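You operate a simulated robot arm through the tools that you are given. There is no shell and no other tool. Be economical: measure what you need, move in short steps, check, and stop when the job is done.

Carry out the task below with a simulated robot arm. There is one attempt and no reset: what you move stays moved.

JOB
Level the flap with the stay wheel and the spirit level.
Fine: lay the level pointing out from the desk; free the catch, lock it again, put the level back.

Only the result counts: the job must be done as asked and must still hold three seconds after the hand-in. Knocking over, shifting, dropping, spilling or breaking anything else fails it.

ROBOT AND FRAMES
A 7-joint arm with a two-finger parallel gripper, fixed in place. Base frame: the origin is at the foot of the arm, x ahead of it, y to its left, z up. Units: m, rad, N and s.
With the tool pointing down near the work surface it reaches from about 0.32 to 0.74 m from the base axis. Its first joint turns from -2.007 to 2.007 rad. Payload 3.91 kg.
The TCP is the grasp point between the finger pads, 0.03 m short of the fingertips. In the tool frame z runs along the fingers and y along their closing line. The gripper opens to 0.11 m. The fingers are 0.02 m wide and 0.01 m thick; the gripper's body (0.048 by 0.112 m) begins 0.055 m behind the TCP.
Orientation is told as [roll, pitch, yaw] about the base's x, y, z axes, in that order, counted from this pose: with the fingers straight down and closing along the base's y, the tool's x points along the base's -x, its y along +y and its z along -z.

CONTROLS
- The arm moves only by the tool apply_moves. Its arguments are lists of equal length, an entry for each row: "dp": the shift along the tool's x, y, z in m, a list of three; "angular": the turn, a rotation vector about the tool's x, y, z in rad, a list of three; "fingers": the closure, from 0 (fully open) to 1 (shut). In form: {"dp": [[x, y, z], ...], "angular": [[wx, wy, wz], ...], "fingers": [fingers, ...]}. A call has 1 to 10 rows; each row shifts and turns the commanded pose from where the row before left it, along the tool's axes as they then stand. A row lasts 0.2 s, in which the tool goes at most 0.05 m and 0.15 rad; a call with a longer step from one row to the next is refused whole, and so is a gripper value outside its range. Where a pose cannot be reached the arm comes as near as it can. A force on the tool above 40 N (or 10 N above the force at the start of the call, whichever is more), or a blocked arm, ends the call early, and 0.2 s more pass. The fingers move at their own pace (about 0.108 m/s each) and stop on an object; they squeeze with about 39 N. The grip force told is the motor's: it shows also when the fingers shut on nothing. Time passes only in rows, and 0.2 s behind the last, so rows that do not move let the fingers close. It gives the time, the measured TCP pose, the force on the tool (base axes), the opening and the grip force at its end, in the units of the frame above (readings bear some noise).
- Cameras (640 x 400 px; columns grow to the right, rows downward): "scene" is fixed at [0.2204, 0.5015, 1.5064]; the picture's right is [-0.78, -0.63, 0.00], its down [-0.52, 0.65, -0.55] and it looks along [0.34, -0.43, -0.84] (base axes); focal length 353 px, centre (320, 200). "wrist" rides on the gripper at [-0.036, 0, -0.057] in the tool frame; the picture's right is [0.00, -1.00, 0.00], its down [0.97, 0.00, -0.24] and it looks along [0.24, 0.00, 0.97] (tool axes); focal length 218 px, centre (320, 200). There is no depth. A picture from a camera that has moved, and an enlarged one, comes with that camera's place and axes in the base frame and with its lens.
- get_image(camera): a new picture of that camera. The clock stands still meanwhile.
- move_column(by): slides the trunk up (or, below 0, down) by that many m; the arm rides with it, the base frame stays. It gives what a move gives, with no picture.
- zoom(camera, box): a new picture of the part [left, top, right, bottom] of that camera's present view, enlarged. The clock stands still meanwhile.
- sign_off(): hands the job in; it is judged then, once.

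Go step by step. Nothing tells you positions but the pictures and the camera data: compare them with the known pose of the tool, close in by small moves and look again before you grip or let go. The budget is 120 turns and 84 pictures, counting those below and the enlarged ones. Unless the task says otherwise, let go and move clear before handing in, and close with one line.

The tools are called after "Call:" as name(argument=value, ...) on one line, values as JSON. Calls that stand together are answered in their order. apply_moves: Moves the arm, as the interface text tells. Its arguments: {"type":"object","properties":{"dp":{"type":"array"},"angular":{"type":"array"},"fingers":{"type":"array"}},"required":["dp","angular","fingers"]} The other tools are called the same way: move_column (by) slides the trunk up or down; get_image (camera) takes a picture; zoom (camera, box) takes an enlarged picture of a part of a camera's view; sign_off () hands the job in.

At the start:

```text
clock: 0.0
tcp_pos: [0.568, 0.3198, 1.139]
orientation: [0.0, 0.001, 0.001]
force: [0.0, -0.7, -0.2]
finger_gap: 0.1097
finger_force: 0.0
trunk travel left (down, up): [-0.725, 0.265]
```

scene: 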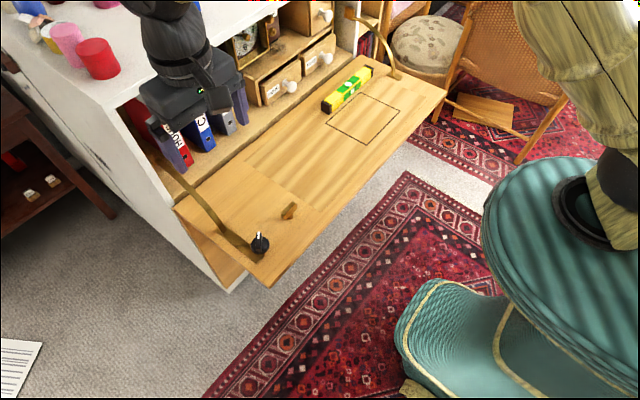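
wrist: 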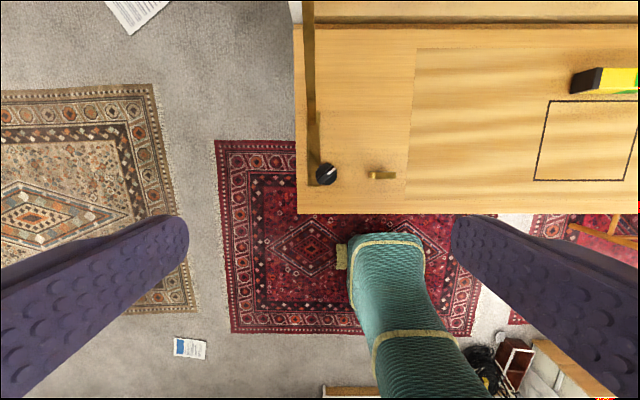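

I see the drop-front desk flap with a black stay wheel, a small wooden or brass catch, a yellow spirit level and a marked rectangle. I'll take enlarged pictures first.

Call:
zoom(camera="scene", box=[220, 180, 340, 290])

Call:
zoom(camera="scene", box=[300, 40, 440, 150])

Call:
zoom(camera="wrist", box=[290, 0, 640, 220])

```text
3.64 times, centred on (280, 235) of scene
camera zoom: at [0.2204, 0.5015, 1.5064], right [-0.78, -0.63, 0.0], down [-0.52, 0.65, -0.55], along [0.34, -0.43, -0.84], focal length 1282 px, centre (466, 73)
```

zoom: 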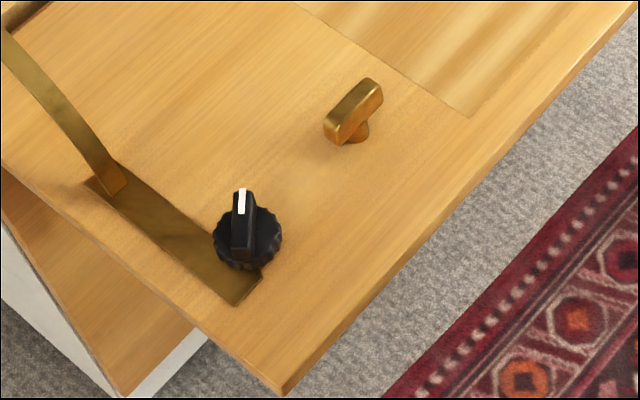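

```text
3.64 times, centred on (370, 95) of scene
camera zoom: at [0.2204, 0.5015, 1.5064], right [-0.78, -0.63, 0.0], down [-0.52, 0.65, -0.55], along [0.34, -0.43, -0.84], focal length 1282 px, centre (138, 582)
```

zoom: 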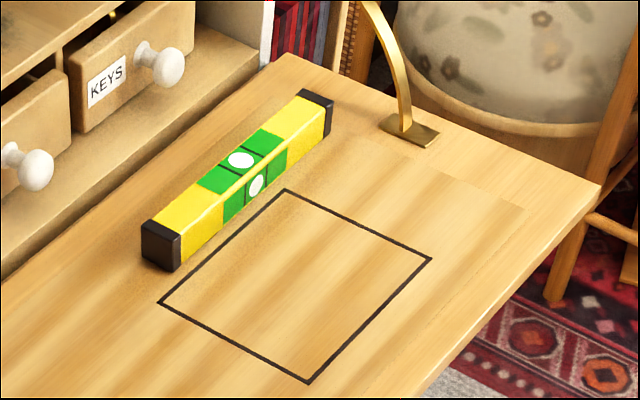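

```text
1.82 times, centred on (465, 110) of wrist
camera zoom: at [0.6035, 0.3211, 1.1949], right [0.0, -1.0, 0.0], down [-0.97, 0.0, 0.24], along [-0.24, 0.0, -0.97], focal length 397 px, centre (56, 364)
```

zoom: 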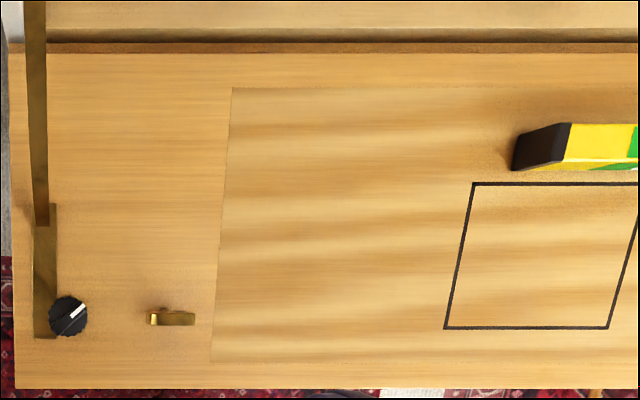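

Knob is at about (0.55, 0.31), catch about (0.55, 0.203), and the level about (0.70, -0.245) lying along y; the square centres on about (0.60, -0.187). I'll move above the level and look down.

Call:
apply_moves(dp=[[0, -0.05, 0], [0, -0.05, 0], [0, -0.05, 0], [0, -0.05, 0], [0, -0.05, 0], [0, -0.05, 0], [0, -0.05, 0], [0, -0.05, 0], [0, -0.05, 0.03], [0, -0.05, 0.03]], angular=[[0, 0, 0], [0, 0, 0], [0, 0, 0], [0, 0, 0], [0, 0, 0], [0, 0, 0], [0, 0, 0], [0, 0, 0], [0, 0, 0], [0, 0, 0]], fingers=[0, 0, 0, 0, 0, 0, 0, 0, 0, 0])

Call:
get_image(camera="wrist")

```text
refused: row 9 steps farther than a row can; nothing moved
```

```text
78 pictures are left
camera wrist: at [0.6035, 0.3211, 1.1949], right [0.0, -1.0, 0.0], down [-0.97, 0.0, 0.24], along [-0.24, 0.0, -0.97], focal length 218 px, centre (320, 200)
```

wrist: 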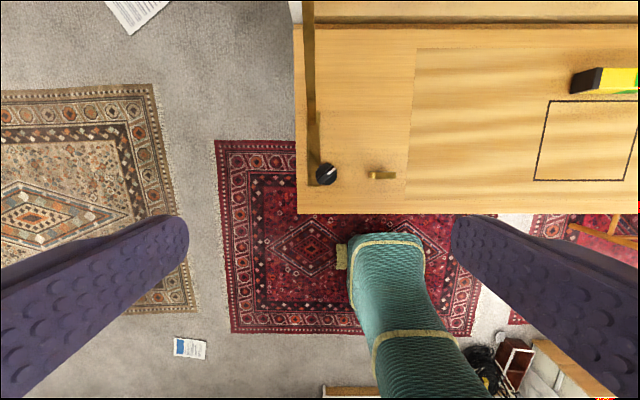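

The row was too long, so I'll send it again within the limit.

Call:
apply_moves(dp=[[0, -0.049, 0], [0, -0.049, 0], [0, -0.049, 0], [0, -0.049, 0], [0, -0.049, 0], [0, -0.049, 0], [0, -0.049, 0], [0, -0.049, 0], [0, -0.049, 0], [0, -0.049, 0]], angular=[[0, 0, 0], [0, 0, 0], [0, 0, 0], [0, 0, 0], [0, 0, 0], [0, 0, 0], [0, 0, 0], [0, 0, 0], [0, 0, 0], [0, 0, 0]], fingers=[0, 0, 0, 0, 0, 0, 0, 0, 0, 0])

```text
clock: 2.2
tcp_pos: [0.5648, -0.1716, 1.1367]
orientation: [0.001, 0.001, 0.001]
force: [-0.4, 0.4, 0.0]
finger_gap: 0.1099
finger_force: 0.1
trunk travel left (down, up): [-0.725, 0.265]
```

Next I'll come down 0.16 m and shift toward the level.

Call:
apply_moves(dp=[[-0.02, -0.03, 0.03], [-0.02, -0.04, 0.02], [-0.02, 0, 0.04], [-0.02, 0, 0.04], [0, 0, 0.04], [0, 0, 0]], angular=[[0, 0, 0], [0, 0, 0], [0, 0, 0], [0, 0, 0], [0, 0, 0], [0, 0, 0]], fingers=[0, 0, 0, 0, 0, 0])

Call:
get_image(camera="wrist")

Call:
get_image(camera="scene")

```text
clock: 3.6
tcp_pos: [0.646, -0.2415, 0.9695]
orientation: [0.0, 0.0, -0.001]
force: [-0.7, 0.3, -1.1]
finger_gap: 0.1102
finger_force: 0.1
trunk travel left (down, up): [-0.725, 0.265]
```

```text
77 pictures are left
camera wrist: at [0.6813, -0.24, 1.0263], right [0.0, -1.0, 0.0], down [-0.97, 0.0, 0.24], along [-0.24, 0.0, -0.97], focal length 218 px, centre (320, 200)
```

wrist: 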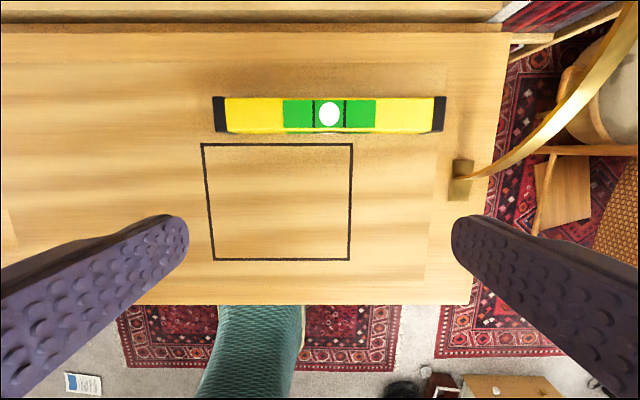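

```text
76 pictures are left
```

scene: 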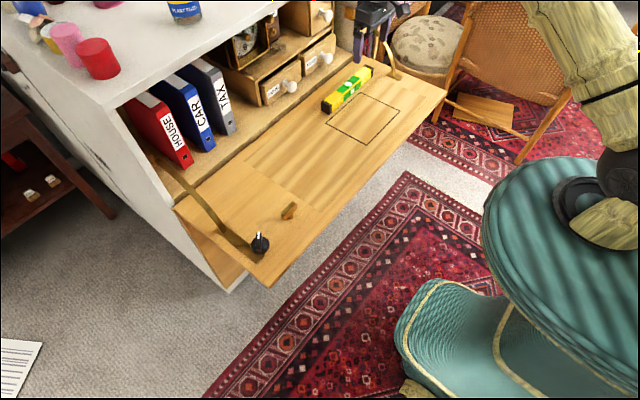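

The level's centre is about (0.712, -0.25), which is near the edge of reach. I'll turn the gripper 90° so it closes along x.

Call:
apply_moves(dp=[[0, 0, 0], [0, 0, 0], [0, 0, 0], [0, 0, 0], [0, 0, 0], [0, 0, 0], [0, 0, 0], [0, 0, 0], [0, 0, 0], [0, 0, 0]], angular=[[0, 0, -0.1428], [0, 0, -0.1428], [0, 0, -0.1428], [0, 0, -0.1428], [0, 0, -0.1428], [0, 0, -0.1428], [0, 0, -0.1428], [0, 0, -0.1428], [0, 0, -0.1428], [0, 0, -0.1428]], fingers=[0, 0, 0, 0, 0, 0, 0, 0, 0, 0])

Call:
apply_moves(dp=[[0, 0, 0], [0, 0.03, 0.02], [0, 0.036, 0.02], [0, 0, 0]], angular=[[0, 0, -0.1428], [0, 0, 0], [0, 0, 0], [0, 0, 0]], fingers=[0, 0, 0, 0])

Call:
get_image(camera="wrist")

```text
clock: 5.8
tcp_pos: [0.6481, -0.2397, 0.9693]
orientation: [0.0, -0.001, 1.428]
force: [0.2, 0.0, 0.0]
finger_gap: 0.1099
finger_force: 0.0
trunk travel left (down, up): [-0.725, 0.265]
```

```text
clock: 6.8
tcp_pos: [0.5851, -0.2417, 0.9284]
orientation: [0.0, -0.002, 1.572]
force: [-0.2, -0.4, -0.3]
finger_gap: 0.1099
finger_force: 0.1
trunk travel left (down, up): [-0.725, 0.265]
```

```text
75 pictures are left
camera wrist: at [0.5826, -0.2044, 0.9845], right [1.0, 0.0, 0.0], down [0.0, -0.97, 0.24], along [0.0, -0.24, -0.97], focal length 218 px, centre (320, 200)
```

wrist: 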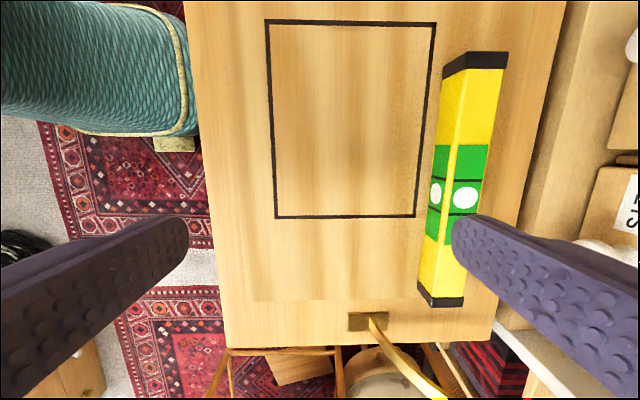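

At this yaw, tool y points along base −x, so I'll move toward the level with negative tool y.

Call:
apply_moves(dp=[[0, -0.045, 0], [0, -0.045, 0], [0, -0.037, 0], [0, 0, 0.03], [0, 0, 0]], angular=[[0, 0, 0], [0, 0, 0], [0, 0, 0], [0, 0, 0], [0, 0, 0]], fingers=[0, 0, 0, 0, 0])

Call:
get_image(camera="wrist")

Call:
zoom(camera="scene", box=[270, 0, 460, 150])

```text
clock: 8.0
tcp_pos: [0.7091, -0.241, 0.8995]
orientation: [-0.002, 0.0, 1.57]
force: [1.1, -0.6, 0.2]
finger_gap: 0.11
finger_force: 0.0
trunk travel left (down, up): [-0.725, 0.265]
```

```text
74 pictures are left
camera wrist: at [0.7087, -0.2035, 0.955], right [1.0, 0.0, 0.0], down [0.0, -0.97, 0.24], along [0.0, -0.24, -0.97], focal length 218 px, centre (320, 200)
```

wrist: 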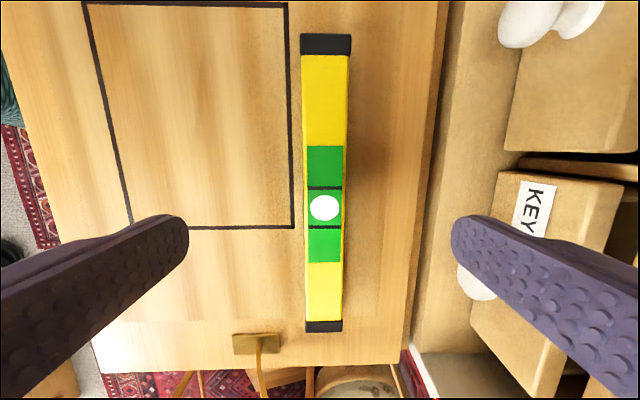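

```text
2.67 times, centred on (365, 75) of scene
camera zoom: at [0.2204, 0.5015, 1.5064], right [-0.78, -0.63, 0.0], down [-0.52, 0.65, -0.55], along [0.34, -0.43, -0.84], focal length 940 px, centre (200, 533)
```

zoom: 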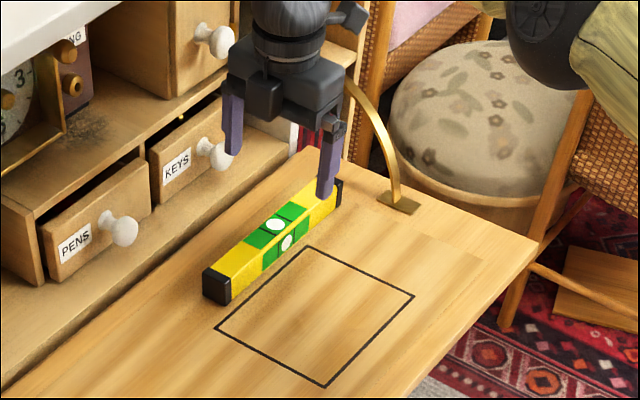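

Reach is fine. I'll narrow the gap to about 0.06 so the inner finger clears the drawer knobs, centre on (0.712, -0.25), and go lower.

Call:
apply_moves(dp=[[0, -0.003, 0], [0.009, 0, 0], [0, 0, 0], [0, 0, 0.03], [0, 0, 0.03], [0, 0, 0]], angular=[[0, 0, 0], [0, 0, 0], [0, 0, 0], [0, 0, 0], [0, 0, 0], [0, 0, 0]], fingers=[0.42, 0.42, 0.42, 0.42, 0.42, 0.42])

Call:
get_image(camera="wrist")

Call:
zoom(camera="scene", box=[290, 20, 430, 120])

```text
clock: 9.4
tcp_pos: [0.71, -0.2486, 0.8382]
orientation: [-0.001, 0.0, 1.573]
force: [-0.2, 0.5, -0.3]
finger_gap: 0.0639
finger_force: 0.1
trunk travel left (down, up): [-0.725, 0.265]
```

```text
72 pictures are left
camera wrist: at [0.7098, -0.212, 0.8944], right [1.0, 0.0, 0.0], down [0.0, -0.97, 0.24], along [0.0, -0.24, -0.97], focal length 218 px, centre (320, 200)
```

wrist: 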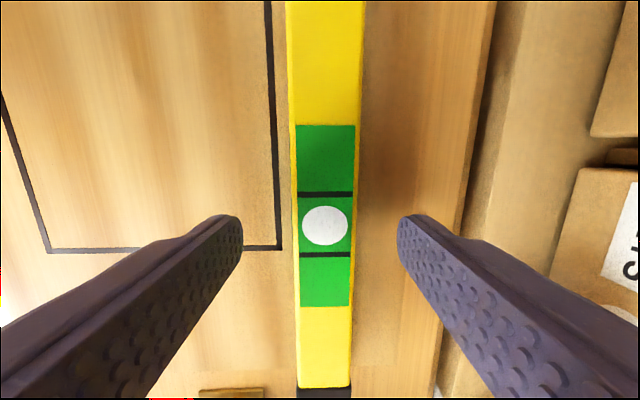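

```text
4.00 times, centred on (360, 70) of scene
camera zoom: at [0.2204, 0.5015, 1.5064], right [-0.78, -0.63, 0.0], down [-0.52, 0.65, -0.55], along [0.34, -0.43, -0.84], focal length 1410 px, centre (160, 720)
```

zoom: 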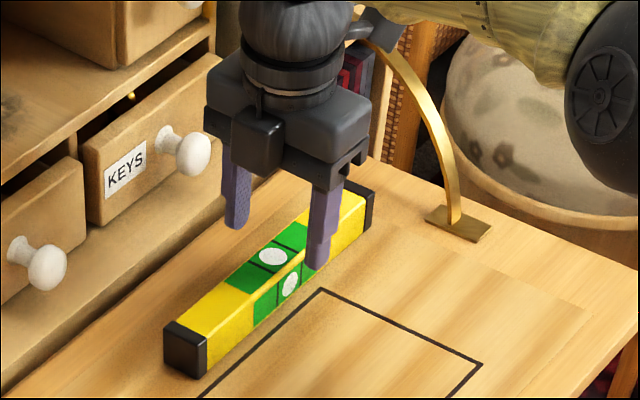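

Nearly centred. I'll nudge by (+0.003, -0.002) and come down in small steps.

Call:
apply_moves(dp=[[0.002, -0.003, 0.01], [0, 0, 0.015], [0, 0, 0.01], [0, 0, 0.004], [0, 0, 0]], angular=[[0, 0, 0], [0, 0, 0], [0, 0, 0], [0, 0, 0], [0, 0, 0]], fingers=[0.42, 0.42, 0.42, 0.42, 0.42])

Call:
get_image(camera="wrist")

Call:
zoom(camera="scene", box=[310, 40, 410, 120])

```text
clock: 10.6
tcp_pos: [0.705, -0.2477, 0.8]
orientation: [0.001, 0.0, 1.568]
force: [0.7, -0.1, -0.1]
finger_gap: 0.0641
finger_force: 0.0
out of reach, approached as far as the arm can: row 1, 3
trunk travel left (down, up): [-0.725, 0.265]
```

```text
70 pictures are left
camera wrist: at [0.704, -0.2114, 0.8573], right [1.0, 0.0, 0.0], down [0.0, -0.97, 0.24], along [0.0, -0.24, -0.97], focal length 218 px, centre (320, 200)
```

wrist: 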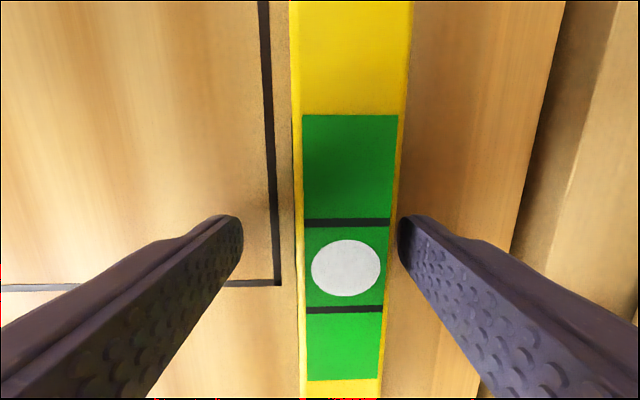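

```text
5.00 times, centred on (360, 80) of scene
camera zoom: at [0.2204, 0.5015, 1.5064], right [-0.78, -0.63, 0.0], down [-0.52, 0.65, -0.55], along [0.34, -0.43, -0.84], focal length 1763 px, centre (120, 800)
```

zoom: 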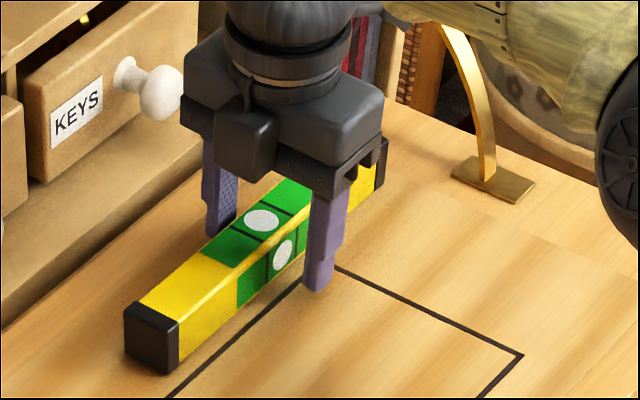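

The arm fell 8 mm short here and reach shrinks as the tool goes down, so the shoulder sits high. I'll raise the tool and then lower the trunk to gain reach.

Call:
apply_moves(dp=[[0, 0, -0.04], [0, 0, -0.04], [0, 0, -0.04], [0, 0, -0.03]], angular=[[0, 0, 0], [0, 0, 0], [0, 0, 0], [0, 0, 0]], fingers=[0.42, 0.42, 0.42, 0.42])

Call:
move_column(by=-0.1)

```text
clock: 11.6
tcp_pos: [0.715, -0.2498, 0.9522]
orientation: [0.003, -0.002, 1.569]
force: [0.6, -0.8, -0.2]
finger_gap: 0.0637
finger_force: 0.0
out of reach, approached as far as the arm can: row 1, 2
trunk travel left (down, up): [-0.725, 0.265]
```

```text
clock: 12.9
tcp_pos: [0.7137, -0.2517, 0.8515]
orientation: [0.004, -0.002, 1.57]
force: [0.1, -0.5, -0.8]
finger_gap: 0.0637
finger_force: 0.1
trunk travel left (down, up): [-0.625, 0.365]
```

The position is now (0.714, -0.252) and I'll descend again.

Call:
apply_moves(dp=[[0, 0, 0.025], [0, 0, 0.02], [0, 0, 0.006], [0, 0, 0]], angular=[[0, 0, 0], [0, 0, 0], [0, 0, 0], [0, 0, 0]], fingers=[0.42, 0.42, 0.42, 0.42])

Call:
get_image(camera="wrist")

Call:
zoom(camera="scene", box=[310, 40, 410, 120])

```text
clock: 13.9
tcp_pos: [0.7155, -0.2508, 0.7998]
orientation: [0.004, 0.0, 1.57]
force: [0.2, 0.6, 0.5]
finger_gap: 0.0642
finger_force: 0.1
trunk travel left (down, up): [-0.625, 0.365]
```

```text
68 pictures are left
camera wrist: at [0.7138, -0.2138, 0.8556], right [1.0, 0.0, 0.0], down [0.0, -0.97, 0.24], along [0.0, -0.24, -0.97], focal length 218 px, centre (320, 200)
```

wrist: 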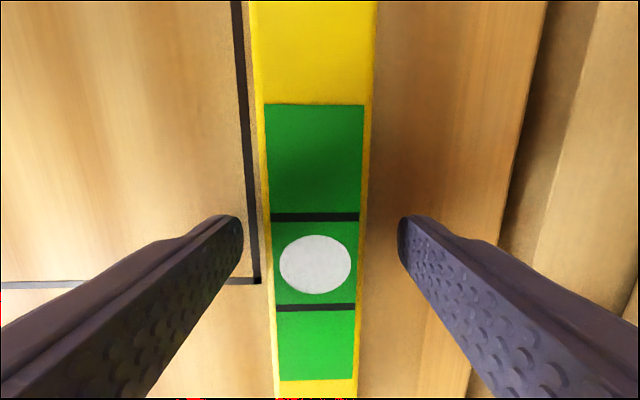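

```text
5.00 times, centred on (360, 80) of scene
camera zoom: at [0.2204, 0.5015, 1.5064], right [-0.78, -0.63, 0.0], down [-0.52, 0.65, -0.55], along [0.34, -0.43, -0.84], focal length 1763 px, centre (120, 800)
```

zoom: 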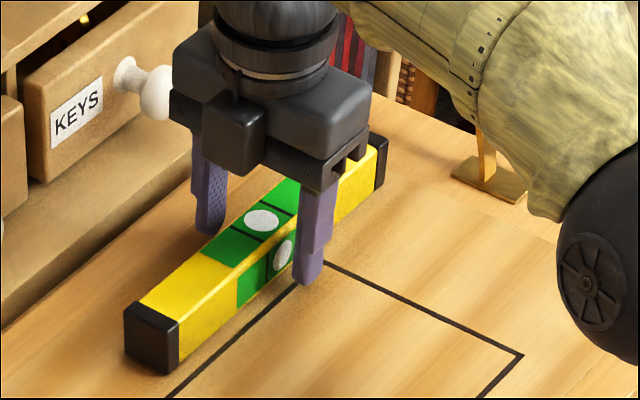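

The level is centred between the fingers with about 2 cm of overlap, so I'll close.

Call:
apply_moves(dp=[[0, 0, 0.003], [0, 0, 0], [0, 0, 0], [0, 0, 0]], angular=[[0, 0, 0], [0, 0, 0], [0, 0, 0], [0, 0, 0]], fingers=[0.42, 0.8, 1, 1])

Call:
get_image(camera="wrist")

```text
clock: 14.9
tcp_pos: [0.7147, -0.2509, 0.7972]
orientation: [0.005, -0.002, 1.57]
force: [-1.3, 0.1, -0.2]
finger_gap: 0.0317
finger_force: 39.1
trunk travel left (down, up): [-0.625, 0.365]
```

```text
66 pictures are left
camera wrist: at [0.7133, -0.2136, 0.853], right [1.0, 0.0, 0.0], down [0.0, -0.97, 0.24], along [0.0, -0.24, -0.97], focal length 218 px, centre (320, 200)
```

wrist: 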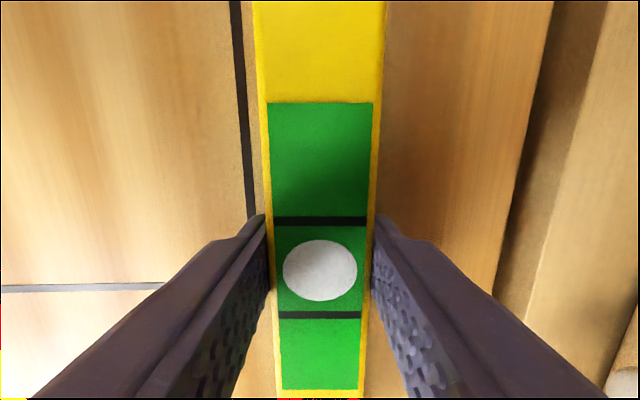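

Gripped at gap 0.032; the home grasp pose is (0.7147, -0.2509, 0.797, yaw 1.57). I'll lift, pull back over the square, then turn to point outward.

Call:
apply_moves(dp=[[0, 0, -0.03], [0, 0, -0.04], [0, 0, -0.03], [0, 0.04, 0], [-0.03, 0.04, 0], [-0.033, 0.034, 0], [0, 0, 0]], angular=[[0, 0, 0], [0, 0, 0], [0, 0, 0], [0, 0, 0], [0, 0, 0], [0, 0, 0], [0, 0, 0]], fingers=[1, 1, 1, 1, 1, 1, 1])

Call:
apply_moves(dp=[[0, 0, 0], [0, 0, 0], [0, 0, 0], [0, 0, 0], [0, 0, 0], [0, 0, 0], [0, 0, 0], [0, 0, 0], [0, 0, 0], [0, 0, 0]], angular=[[0, 0, 0.1428], [0, 0, 0.1428], [0, 0, 0.1428], [0, 0, 0.1428], [0, 0, 0.1428], [0, 0, 0.1428], [0, 0, 0.1428], [0, 0, 0.1428], [0, 0, 0.1428], [0, 0, 0.1428]], fingers=[1, 1, 1, 1, 1, 1, 1, 1, 1, 1])

Call:
apply_moves(dp=[[0, 0, 0], [0, 0, 0]], angular=[[0, 0, 0.1428], [0, 0, 0]], fingers=[1, 1])

Call:
get_image(camera="wrist")

Call:
get_image(camera="scene")

```text
clock: 16.5
tcp_pos: [0.7188, -0.2246, 0.9088]
orientation: [0.004, -0.002, 1.57]
force: [-0.3, -0.6, -3.6]
finger_gap: 0.0317
finger_force: 38.9
out of reach, approached as far as the arm can: row 4, 5, 6
trunk travel left (down, up): [-0.625, 0.365]
```

```text
clock: 18.7
tcp_pos: [0.7194, -0.2269, 0.9085]
orientation: [0.003, 0.005, 0.14]
force: [0.0, -1.3, -2.5]
finger_gap: 0.0315
finger_force: 39.2
trunk travel left (down, up): [-0.625, 0.365]
```

```text
clock: 19.3
tcp_pos: [0.7182, -0.2273, 0.9088]
orientation: [0.004, 0.004, -0.002]
force: [0.1, -0.5, -2.3]
finger_gap: 0.0317
finger_force: 38.7
trunk travel left (down, up): [-0.625, 0.365]
```

```text
65 pictures are left
camera wrist: at [0.7544, -0.226, 0.9651], right [0.0, -1.0, 0.0], down [-0.97, 0.0, 0.25], along [-0.25, 0.0, -0.97], focal length 218 px, centre (320, 200)
```

wrist: 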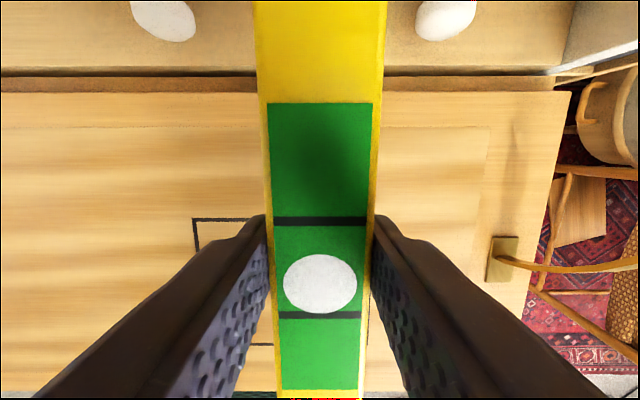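

```text
64 pictures are left
```

scene: 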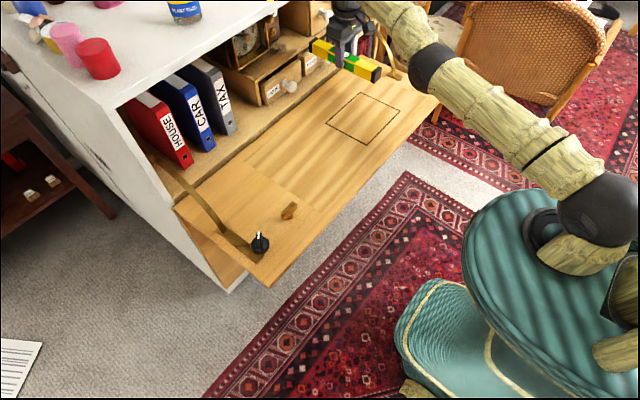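

The pull-back did not happen, and the level now points toward the drawers with no contact force. I'll zoom in before pulling straight back.

Call:
zoom(camera="scene", box=[240, 0, 440, 125])

```text
3.20 times, centred on (340, 62) of scene
camera zoom: at [0.2204, 0.5015, 1.5064], right [-0.78, -0.63, 0.0], down [-0.52, 0.65, -0.55], along [0.34, -0.43, -0.84], focal length 1128 px, centre (256, 640)
```

zoom: 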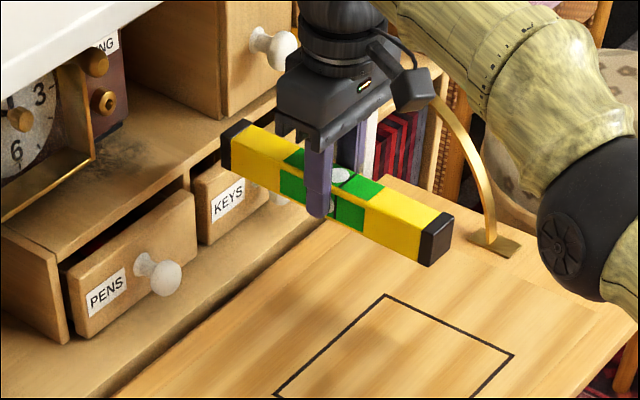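

The level's end is over the KEYS drawer. I'll pull back along base −x in one small test step.

Call:
apply_moves(dp=[[0.02, 0, 0], [0.03, 0, 0], [0.03, 0, 0]], angular=[[0, 0, 0], [0, 0, 0], [0, 0, 0]], fingers=[1, 1, 1])

```text
clock: 20.1
tcp_pos: [0.7102, -0.2487, 0.9159]
orientation: [0.003, 0.005, 0.0]
force: [-0.2, 0.1, -2.0]
finger_gap: 0.0316
finger_force: 39.2
out of reach, approached as far as the arm can: row 1, 2, 3
trunk travel left (down, up): [-0.625, 0.365]
```

The arm looks fully stretched and stuck near a straight-elbow singularity. I'll try small mixed steps to unlock it.

Call:
apply_moves(dp=[[0.005, 0.01, 0]], angular=[[0, 0, 0]], fingers=[1])

Call:
apply_moves(dp=[[0.01, 0, 0.02]], angular=[[0, 0, 0]], fingers=[1])

Call:
apply_moves(dp=[[0.01, 0, -0.02]], angular=[[0, 0, 0]], fingers=[1])

```text
clock: 20.5
tcp_pos: [0.7125, -0.2412, 0.9145]
orientation: [0.002, 0.006, 0.0]
force: [0.6, -0.2, -3.1]
finger_gap: 0.0317
finger_force: 39.0
out of reach, approached as far as the arm can: row 1
trunk travel left (down, up): [-0.625, 0.365]
```

```text
clock: 20.9
tcp_pos: [0.7124, -0.2466, 0.8966]
orientation: [0.002, 0.006, 0.0]
force: [-0.9, -0.2, -1.3]
finger_gap: 0.0316
finger_force: 38.7
out of reach, approached as far as the arm can: row 1
trunk travel left (down, up): [-0.625, 0.365]
```

```text
clock: 21.3
tcp_pos: [0.7089, -0.2485, 0.9175]
orientation: [0.002, 0.005, -0.002]
force: [-0.6, -0.5, -2.1]
finger_gap: 0.0317
finger_force: 38.5
out of reach, approached as far as the arm can: row 1
trunk travel left (down, up): [-0.625, 0.365]
```

Moves stay on the sphere of full stretch. I'll try a larger upward arc combined with inward motion.

Call:
apply_moves(dp=[[0.01, 0, -0.045], [0.01, 0, -0.045], [0.02, 0, -0.04]], angular=[[0, 0, 0], [0, 0, 0], [0, 0, 0]], fingers=[1, 1, 1])

```text
clock: 22.1
tcp_pos: [0.6759, -0.2518, 1.0515]
orientation: [0.002, 0.004, 0.001]
force: [0.3, 0.2, -3.2]
finger_gap: 0.0315
finger_force: 38.7
out of reach, approached as far as the arm can: row 3
trunk travel left (down, up): [-0.625, 0.365]
```

That worked in part, so I'll continue inward at this height.

Call:
apply_moves(dp=[[0.02, 0, -0.02], [0.02, 0, 0], [0.02, 0, 0]], angular=[[0, 0, 0], [0, 0, 0], [0, 0, 0]], fingers=[1, 1, 1])

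```text
clock: 22.9
tcp_pos: [0.6551, -0.2692, 1.0878]
orientation: [0.002, 0.005, 0.001]
force: [-0.3, 0.5, -3.1]
finger_gap: 0.0316
finger_force: 39.2
out of reach, approached as far as the arm can: row 1, 2, 3
trunk travel left (down, up): [-0.625, 0.365]
```

The points fit a sphere of full stretch, centred near z = 0.82 with the trunk lowered. I'll try straight down from here, which should be inside the reach and bend the elbow.

Call:
apply_moves(dp=[[0, 0, 0.03], [0, 0, 0.03]], angular=[[0, 0, 0], [0, 0, 0]], fingers=[1, 1])

Call:
get_image(camera="scene")

```text
clock: 23.5
tcp_pos: [0.6726, -0.2754, 1.033]
orientation: [0.002, 0.006, -0.001]
force: [1.4, -0.6, -3.1]
finger_gap: 0.0318
finger_force: 38.8
out of reach, approached as far as the arm can: row 1, 2
trunk travel left (down, up): [-0.625, 0.365]
```

```text
62 pictures are left
```

scene: 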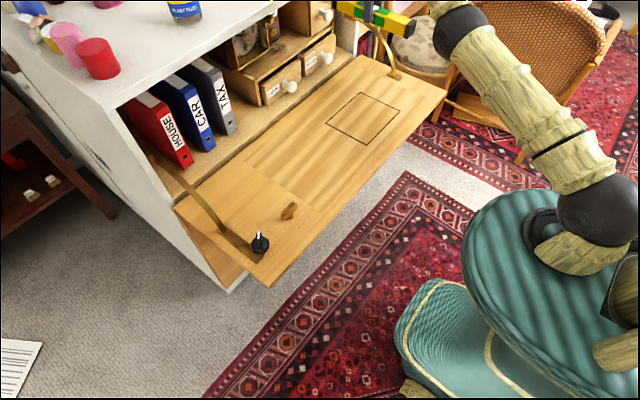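

The drawers look untouched. Upward moves only slightly inside the sphere did succeed, so I'll step up with gradually increasing inward motion along the radius.

Call:
apply_moves(dp=[[0.0065, 0.0027, -0.02], [0.0074, 0.003, -0.02], [0.0085, 0.0035, -0.02], [0.01, 0.004, -0.02], [0.011, 0.0045, -0.02], [0.012, 0.005, -0.02]], angular=[[0, 0, 0], [0, 0, 0], [0, 0, 0], [0, 0, 0], [0, 0, 0], [0, 0, 0]], fingers=[1, 1, 1, 1, 1, 1])

```text
clock: 24.9
tcp_pos: [0.6315, -0.2583, 1.1468]
orientation: [-0.001, 0.003, -0.001]
force: [-0.2, 0.3, -1.9]
finger_gap: 0.0318
finger_force: 39.2
out of reach, approached as far as the arm can: row 4, 5, 6
trunk travel left (down, up): [-0.625, 0.365]
```

The arm is still on the stretch sphere. The elbow hinge looks tilted in the image, so I'll try a sideways arc toward +y with slight inward motion.

Call:
apply_moves(dp=[[-0.008, 0.03, 0], [-0.006, 0.03, 0], [-0.004, 0.03, 0], [0, 0.03, 0], [0.002, 0.03, 0], [0.005, 0.03, 0]], angular=[[0, 0, 0], [0, 0, 0], [0, 0, 0], [0, 0, 0], [0, 0, 0], [0, 0, 0]], fingers=[1, 1, 1, 1, 1, 1])

```text
clock: 26.3
tcp_pos: [0.6816, -0.0863, 1.1517]
orientation: [0.001, 0.004, -0.003]
force: [-0.3, -0.2, -2.3]
finger_gap: 0.0319
finger_force: 38.9
out of reach, approached as far as the arm can: row 1, 2, 3, 4, 5, 6
trunk travel left (down, up): [-0.625, 0.365]
```

Still stretched. I'll try a full-size inward step, now nearly radial.

Call:
apply_moves(dp=[[0.049, 0, 0], [0.049, 0, 0]], angular=[[0, 0, 0], [0, 0, 0]], fingers=[1, 1])

Call:
get_image(camera="scene")

```text
clock: 26.9
tcp_pos: [0.5969, -0.0952, 1.169]
orientation: [0.004, -0.06, -0.026]
force: [-4.1, 1.6, -12.0]
finger_gap: 0.0317
finger_force: 38.6
trunk travel left (down, up): [-0.625, 0.365]
```

```text
61 pictures are left
```

scene: 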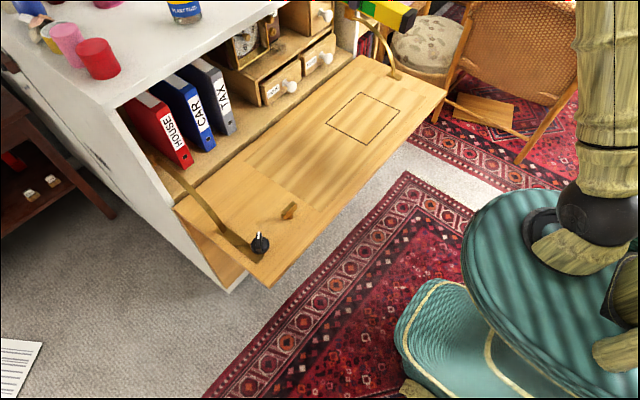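

That broke free, with the elbow now bent. I'll let it settle.

Call:
apply_moves(dp=[[0, 0, 0], [0, 0, 0]], angular=[[0, 0, 0], [0, 0, 0]], fingers=[1, 1])

Call:
get_image(camera="wrist")

```text
clock: 27.5
tcp_pos: [0.583, -0.0866, 1.1497]
orientation: [0.002, 0.003, -0.002]
force: [-0.6, -0.1, -1.3]
finger_gap: 0.0317
finger_force: 39.3
trunk travel left (down, up): [-0.625, 0.365]
```

```text
60 pictures are left
camera wrist: at [0.6186, -0.0861, 1.2062], right [0.0, -1.0, 0.0], down [-0.97, 0.0, 0.24], along [-0.24, 0.0, -0.97], focal length 218 px, centre (320, 200)
```

wrist: 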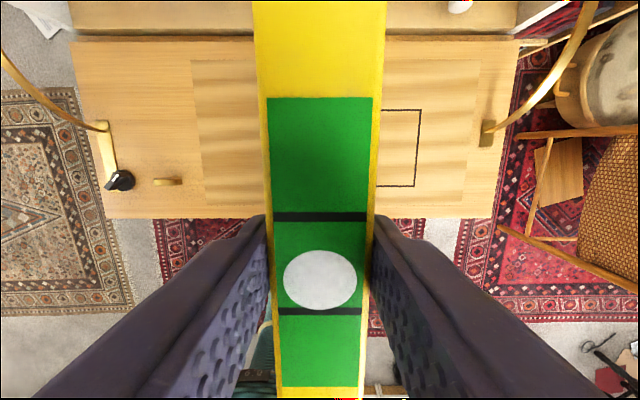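

I'll move over the square and descend to about z = 0.85.

Call:
apply_moves(dp=[[0, -0.035, 0.03], [0, -0.035, 0.03], [-0.008, -0.03, 0.03], [-0.008, 0, 0.045], [0, 0, 0.045], [0, 0, 0.045], [0, 0, 0.045], [0, 0, 0.03], [0, 0, 0]], angular=[[0, 0, 0], [0, 0, 0], [0, 0, 0], [0, 0, 0], [0, 0, 0], [0, 0, 0], [0, 0, 0], [0, 0, 0], [0, 0, 0]], fingers=[1, 1, 1, 1, 1, 1, 1, 1, 1])

Call:
get_image(camera="wrist")

Call:
zoom(camera="scene", box=[270, 20, 450, 160])

```text
clock: 29.5
tcp_pos: [0.5991, -0.1875, 0.8512]
orientation: [0.002, 0.004, -0.002]
force: [-0.2, -1.0, -2.3]
finger_gap: 0.0317
finger_force: 38.8
trunk travel left (down, up): [-0.625, 0.365]
```

```text
59 pictures are left
camera wrist: at [0.6355, -0.1873, 0.9075], right [0.0, -1.0, 0.0], down [-0.97, 0.0, 0.24], along [-0.24, 0.0, -0.97], focal length 218 px, centre (320, 200)
```

wrist: 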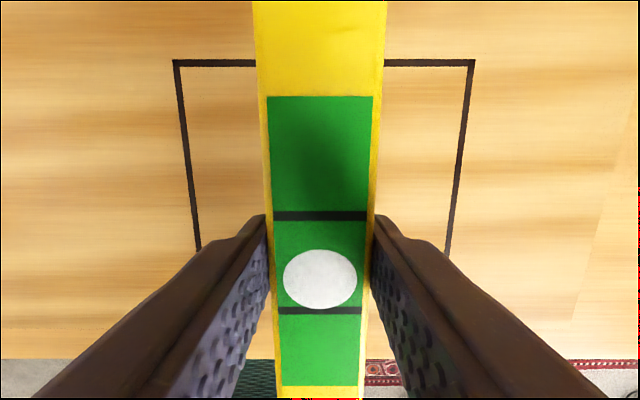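

```text
2.86 times, centred on (360, 90) of scene
camera zoom: at [0.2204, 0.5015, 1.5064], right [-0.78, -0.63, 0.0], down [-0.52, 0.65, -0.55], along [0.34, -0.43, -0.84], focal length 1007 px, centre (206, 514)
```

zoom: 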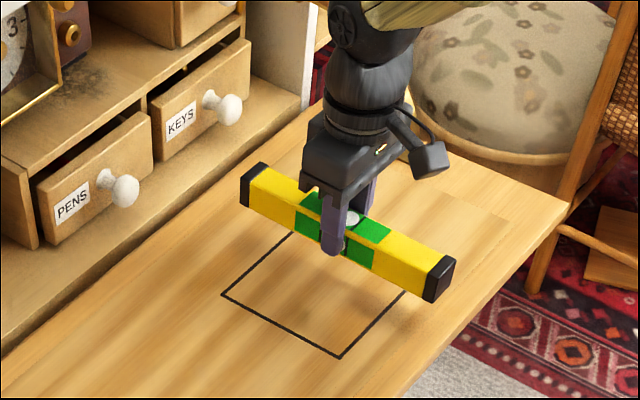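

Centred over the square. I'll descend gently until there is contact.

Call:
apply_moves(dp=[[0, 0, 0.03], [0, 0, 0.015], [0, 0, 0.004], [0, 0, 0.002], [0, 0, 0]], angular=[[0, 0, 0], [0, 0, 0], [0, 0, 0], [0, 0, 0], [0, 0, 0]], fingers=[1, 1, 1, 1, 1])

Call:
zoom(camera="scene", box=[290, 50, 440, 150])

```text
clock: 30.7
tcp_pos: [0.6001, -0.1889, 0.8011]
orientation: [0.001, 0.002, 0.002]
force: [5.1, -0.6, 10.1]
finger_gap: 0.0315
finger_force: 38.9
trunk travel left (down, up): [-0.625, 0.365]
```

```text
4.00 times, centred on (365, 100) of scene
camera zoom: at [0.2204, 0.5015, 1.5064], right [-0.78, -0.63, 0.0], down [-0.52, 0.65, -0.55], along [0.34, -0.43, -0.84], focal length 1410 px, centre (140, 600)
```

zoom: 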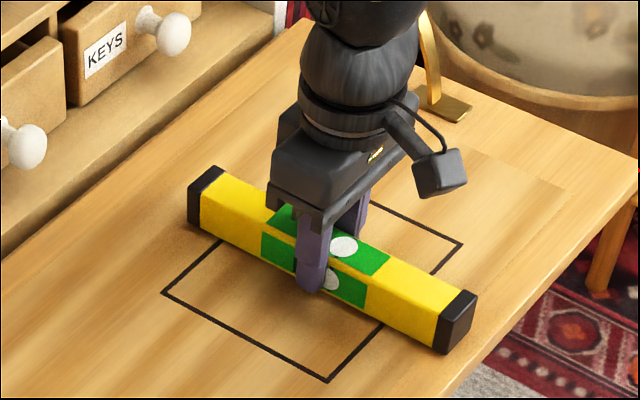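

Contact at z = 0.801, which is higher than at the hinge side, so the flap tilts up toward the front. I'll release and rise to read the bubble.

Call:
apply_moves(dp=[[0, 0, -0.001], [0, 0, 0], [0, 0, 0]], angular=[[0, 0, 0], [0, 0, 0], [0, 0, 0]], fingers=[1, 0.6, 0.42])

Call:
apply_moves(dp=[[0, 0, -0.02], [0, 0, -0.03], [0, 0, -0.04], [0, 0, -0.04], [0, 0, 0]], angular=[[0, 0, 0], [0, 0, 0], [0, 0, 0], [0, 0, 0], [0, 0, 0]], fingers=[0.42, 0.42, 0.42, 0.42, 0.42])

Call:
get_image(camera="wrist")

Call:
zoom(camera="scene", box=[320, 80, 400, 130])

```text
clock: 31.5
tcp_pos: [0.5978, -0.1879, 0.8002]
orientation: [0.001, 0.003, -0.001]
force: [0.0, 0.0, 0.1]
finger_gap: 0.0638
finger_force: 0.1
trunk travel left (down, up): [-0.625, 0.365]
```

```text
clock: 32.7
tcp_pos: [0.5963, -0.1865, 0.9291]
orientation: [0.004, 0.003, 0.001]
force: [0.2, 0.3, -0.5]
finger_gap: 0.0638
finger_force: 0.1
trunk travel left (down, up): [-0.625, 0.365]
```

```text
56 pictures are left
camera wrist: at [0.6331, -0.1863, 0.9863], right [0.0, -1.0, 0.0], down [-0.97, 0.0, 0.24], along [-0.24, 0.0, -0.97], focal length 218 px, centre (320, 200)
```

wrist: 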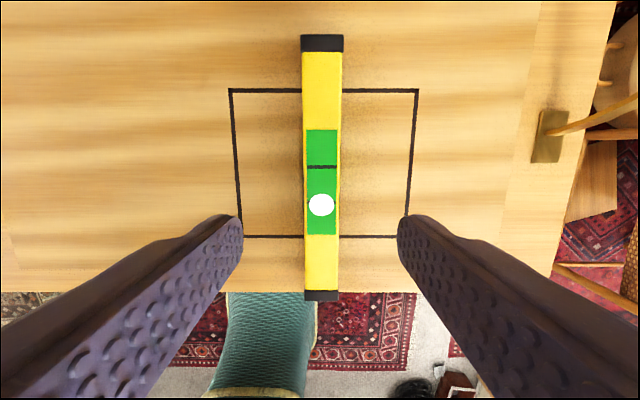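

```text
8.00 times, centred on (360, 105) of scene
camera zoom: at [0.2204, 0.5015, 1.5064], right [-0.78, -0.63, 0.0], down [-0.52, 0.65, -0.55], along [0.34, -0.43, -0.84], focal length 2821 px, centre (0, 960)
```

zoom: 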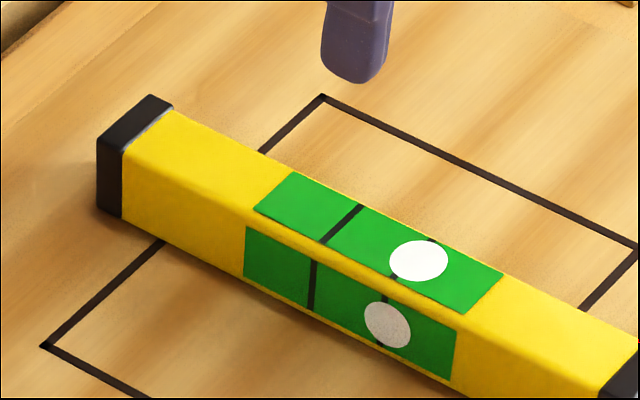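

The bubble sits toward the front, so the front edge is high; the scene zoom reads it well. Next I'll go over to the catch and inspect it.

Call:
apply_moves(dp=[[0, 0.03, -0.035], [0.005, 0.045, -0.01], [0.005, 0.045, 0], [0.005, 0.045, 0], [0.005, 0.045, 0], [0.005, 0.045, 0], [0.005, 0.045, 0], [0.005, 0.045, 0], [0.005, 0.04, 0], [0, 0, 0]], angular=[[0, 0, 0], [0, 0, 0], [0, 0, 0], [0, 0, 0], [0, 0, 0], [0, 0, 0], [0, 0, 0], [0, 0, 0], [0, 0, 0], [0, 0, 0]], fingers=[0.42, 0.42, 0.42, 0.42, 0.42, 0.42, 0.42, 0.42, 0.42, 0.42])

Call:
apply_moves(dp=[[0, 0, 0.04], [0, 0, 0.04], [0, 0, 0]], angular=[[0, 0, 0], [0, 0, 0], [0, 0, 0]], fingers=[0.42, 0.42, 0.42])

Call:
get_image(camera="wrist")

Call:
zoom(camera="scene", box=[225, 180, 325, 270])

```text
clock: 34.9
tcp_pos: [0.5596, 0.1957, 0.9763]
orientation: [0.002, 0.004, -0.002]
force: [0.5, 0.8, 0.9]
finger_gap: 0.0637
finger_force: 0.1
trunk travel left (down, up): [-0.625, 0.365]
```

```text
clock: 35.7
tcp_pos: [0.5573, 0.1987, 0.8943]
orientation: [0.002, 0.002, -0.002]
force: [-0.7, -0.2, 0.1]
finger_gap: 0.0638
finger_force: 0.1
trunk travel left (down, up): [-0.625, 0.365]
```

```text
54 pictures are left
camera wrist: at [0.5935, 0.198, 0.9506], right [0.0, -1.0, 0.0], down [-0.97, 0.0, 0.24], along [-0.24, 0.0, -0.97], focal length 218 px, centre (320, 200)
```

wrist: 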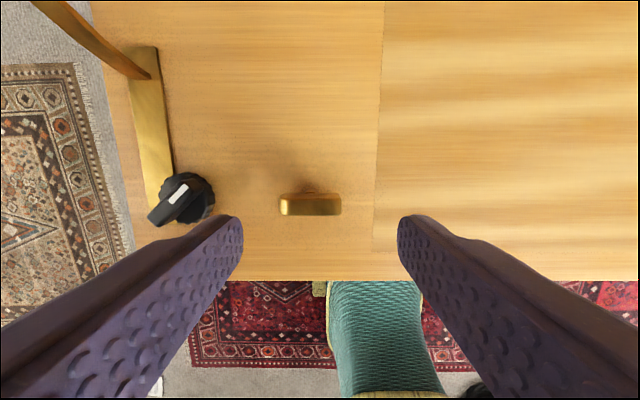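

```text
4.44 times, centred on (275, 225) of scene
camera zoom: at [0.2204, 0.5015, 1.5064], right [-0.78, -0.63, 0.0], down [-0.52, 0.65, -0.55], along [0.34, -0.43, -0.84], focal length 1567 px, centre (520, 89)
```

zoom: 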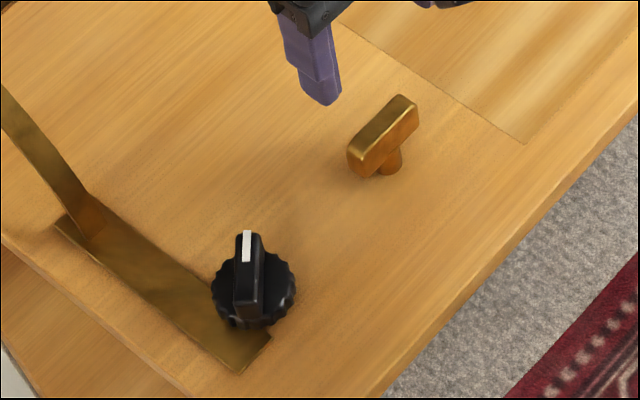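

The catch is a T-bar about 46 mm long along y, centred at about (0.550, 0.204) with its top near z = 0.79. I'll yaw 90° so the gripper closes across it.

Call:
apply_moves(dp=[[0.008, 0.005, 0], [0, 0, 0], [0, 0, 0], [0, 0, 0], [0, 0, 0], [0, 0, 0], [0, 0, 0], [0, 0, 0], [0, 0, 0], [0, 0, 0]], angular=[[0, 0, -0.1428], [0, 0, -0.1428], [0, 0, -0.1428], [0, 0, -0.1428], [0, 0, -0.1428], [0, 0, -0.1428], [0, 0, -0.1428], [0, 0, -0.1428], [0, 0, -0.1428], [0, 0, -0.1428]], fingers=[0.42, 0.5, 0.5, 0.5, 0.5, 0.5, 0.5, 0.5, 0.5, 0.5])

Call:
apply_moves(dp=[[0, 0, 0], [0, 0, 0.025], [0, 0, 0.025], [0, 0, 0]], angular=[[0, 0, -0.1428], [0, 0, 0], [0, 0, 0], [0, 0, 0]], fingers=[0.5, 0.5, 0.5, 0.5])

Call:
get_image(camera="wrist")

```text
clock: 37.9
tcp_pos: [0.5501, 0.2014, 0.8957]
orientation: [0.004, -0.001, 1.43]
force: [0.0, -0.2, 0.2]
finger_gap: 0.055
finger_force: 0.0
trunk travel left (down, up): [-0.625, 0.365]
```

```text
clock: 38.9
tcp_pos: [0.5506, 0.2018, 0.8458]
orientation: [0.003, -0.002, 1.573]
force: [-0.1, 0.2, -0.3]
finger_gap: 0.055
finger_force: 0.2
trunk travel left (down, up): [-0.625, 0.365]
```

```text
52 pictures are left
camera wrist: at [0.5506, 0.2383, 0.9019], right [1.0, 0.0, 0.0], down [0.0, -0.97, 0.24], along [0.0, -0.24, -0.97], focal length 218 px, centre (320, 200)
```

wrist: 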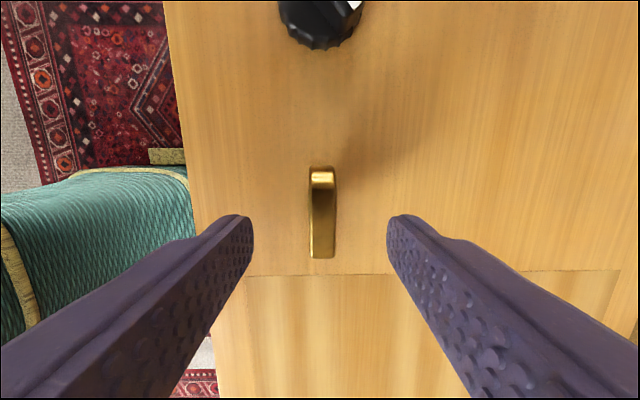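

Aligned. I'll descend to z ≈ 0.804 and close on the bar.

Call:
apply_moves(dp=[[0, -0.001, 0.025], [0, 0, 0.015], [0, 0, 0.002], [0, 0, 0], [0, 0, 0], [0, 0, 0]], angular=[[0, 0, 0], [0, 0, 0], [0, 0, 0], [0, 0, 0], [0, 0, 0], [0, 0, 0]], fingers=[0.5, 0.5, 0.5, 0.8, 1, 1])

Call:
get_image(camera="wrist")

```text
clock: 40.3
tcp_pos: [0.5519, 0.202, 0.8028]
orientation: [0.005, -0.003, 1.57]
force: [4.2, 0.6, -0.9]
finger_gap: 0.0158
finger_force: 45.2
trunk travel left (down, up): [-0.625, 0.365]
```

```text
51 pictures are left
camera wrist: at [0.5509, 0.2398, 0.8596], right [1.0, 0.0, 0.0], down [0.0, -0.97, 0.24], along [0.0, -0.24, -0.97], focal length 218 px, centre (320, 200)
```

wrist: 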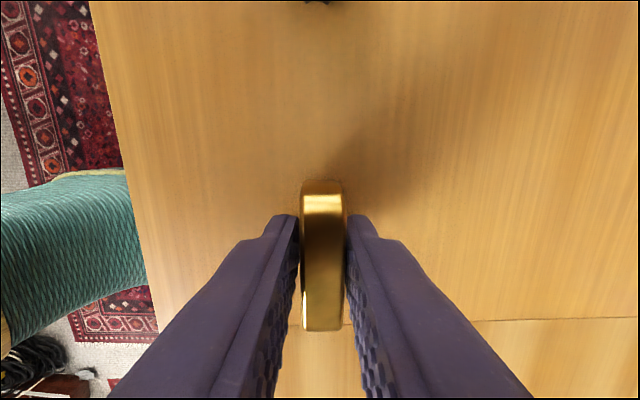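

The bar is gripped, gap 16 mm. I'll test-turn a little toward yaw 0 and watch for resistance.

Call:
apply_moves(dp=[[0, 0.001, 0], [0, 0, 0], [0, 0, 0], [0, 0, 0]], angular=[[0, 0, 0.07], [0, 0, 0.07], [0, 0, 0.07], [0, 0, 0]], fingers=[1, 1, 1, 1])

Call:
get_image(camera="wrist")

Call:
zoom(camera="scene", box=[240, 170, 330, 240])

```text
clock: 41.3
tcp_pos: [0.5508, 0.2032, 0.8042]
orientation: [0.002, -0.002, 1.36]
force: [18.0, 9.9, 0.7]
finger_gap: 0.018
finger_force: 45.0
trunk travel left (down, up): [-0.625, 0.365]
```

```text
50 pictures are left
camera wrist: at [0.5587, 0.2394, 0.8597], right [0.98, -0.21, 0.0], down [-0.2, -0.95, 0.24], along [-0.05, -0.23, -0.97], focal length 218 px, centre (320, 200)
```

wrist: 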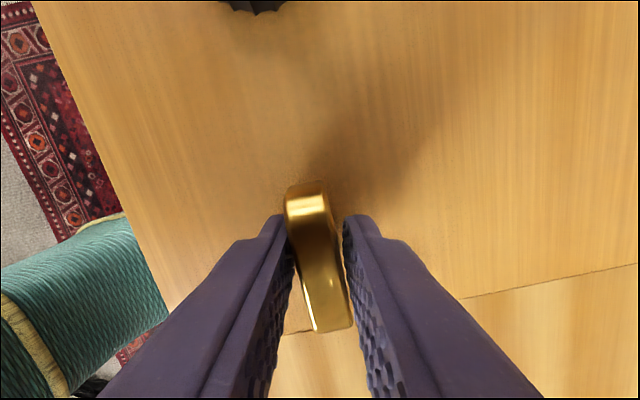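

```text
5.71 times, centred on (285, 205) of scene
camera zoom: at [0.2204, 0.5015, 1.5064], right [-0.78, -0.63, 0.0], down [-0.52, 0.65, -0.55], along [0.34, -0.43, -0.84], focal length 2015 px, centre (520, 171)
```

zoom: 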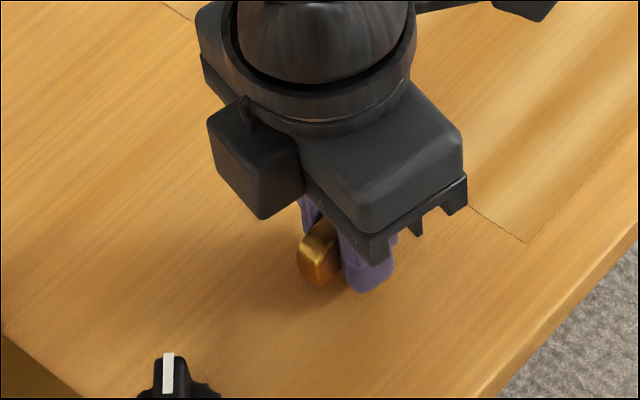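

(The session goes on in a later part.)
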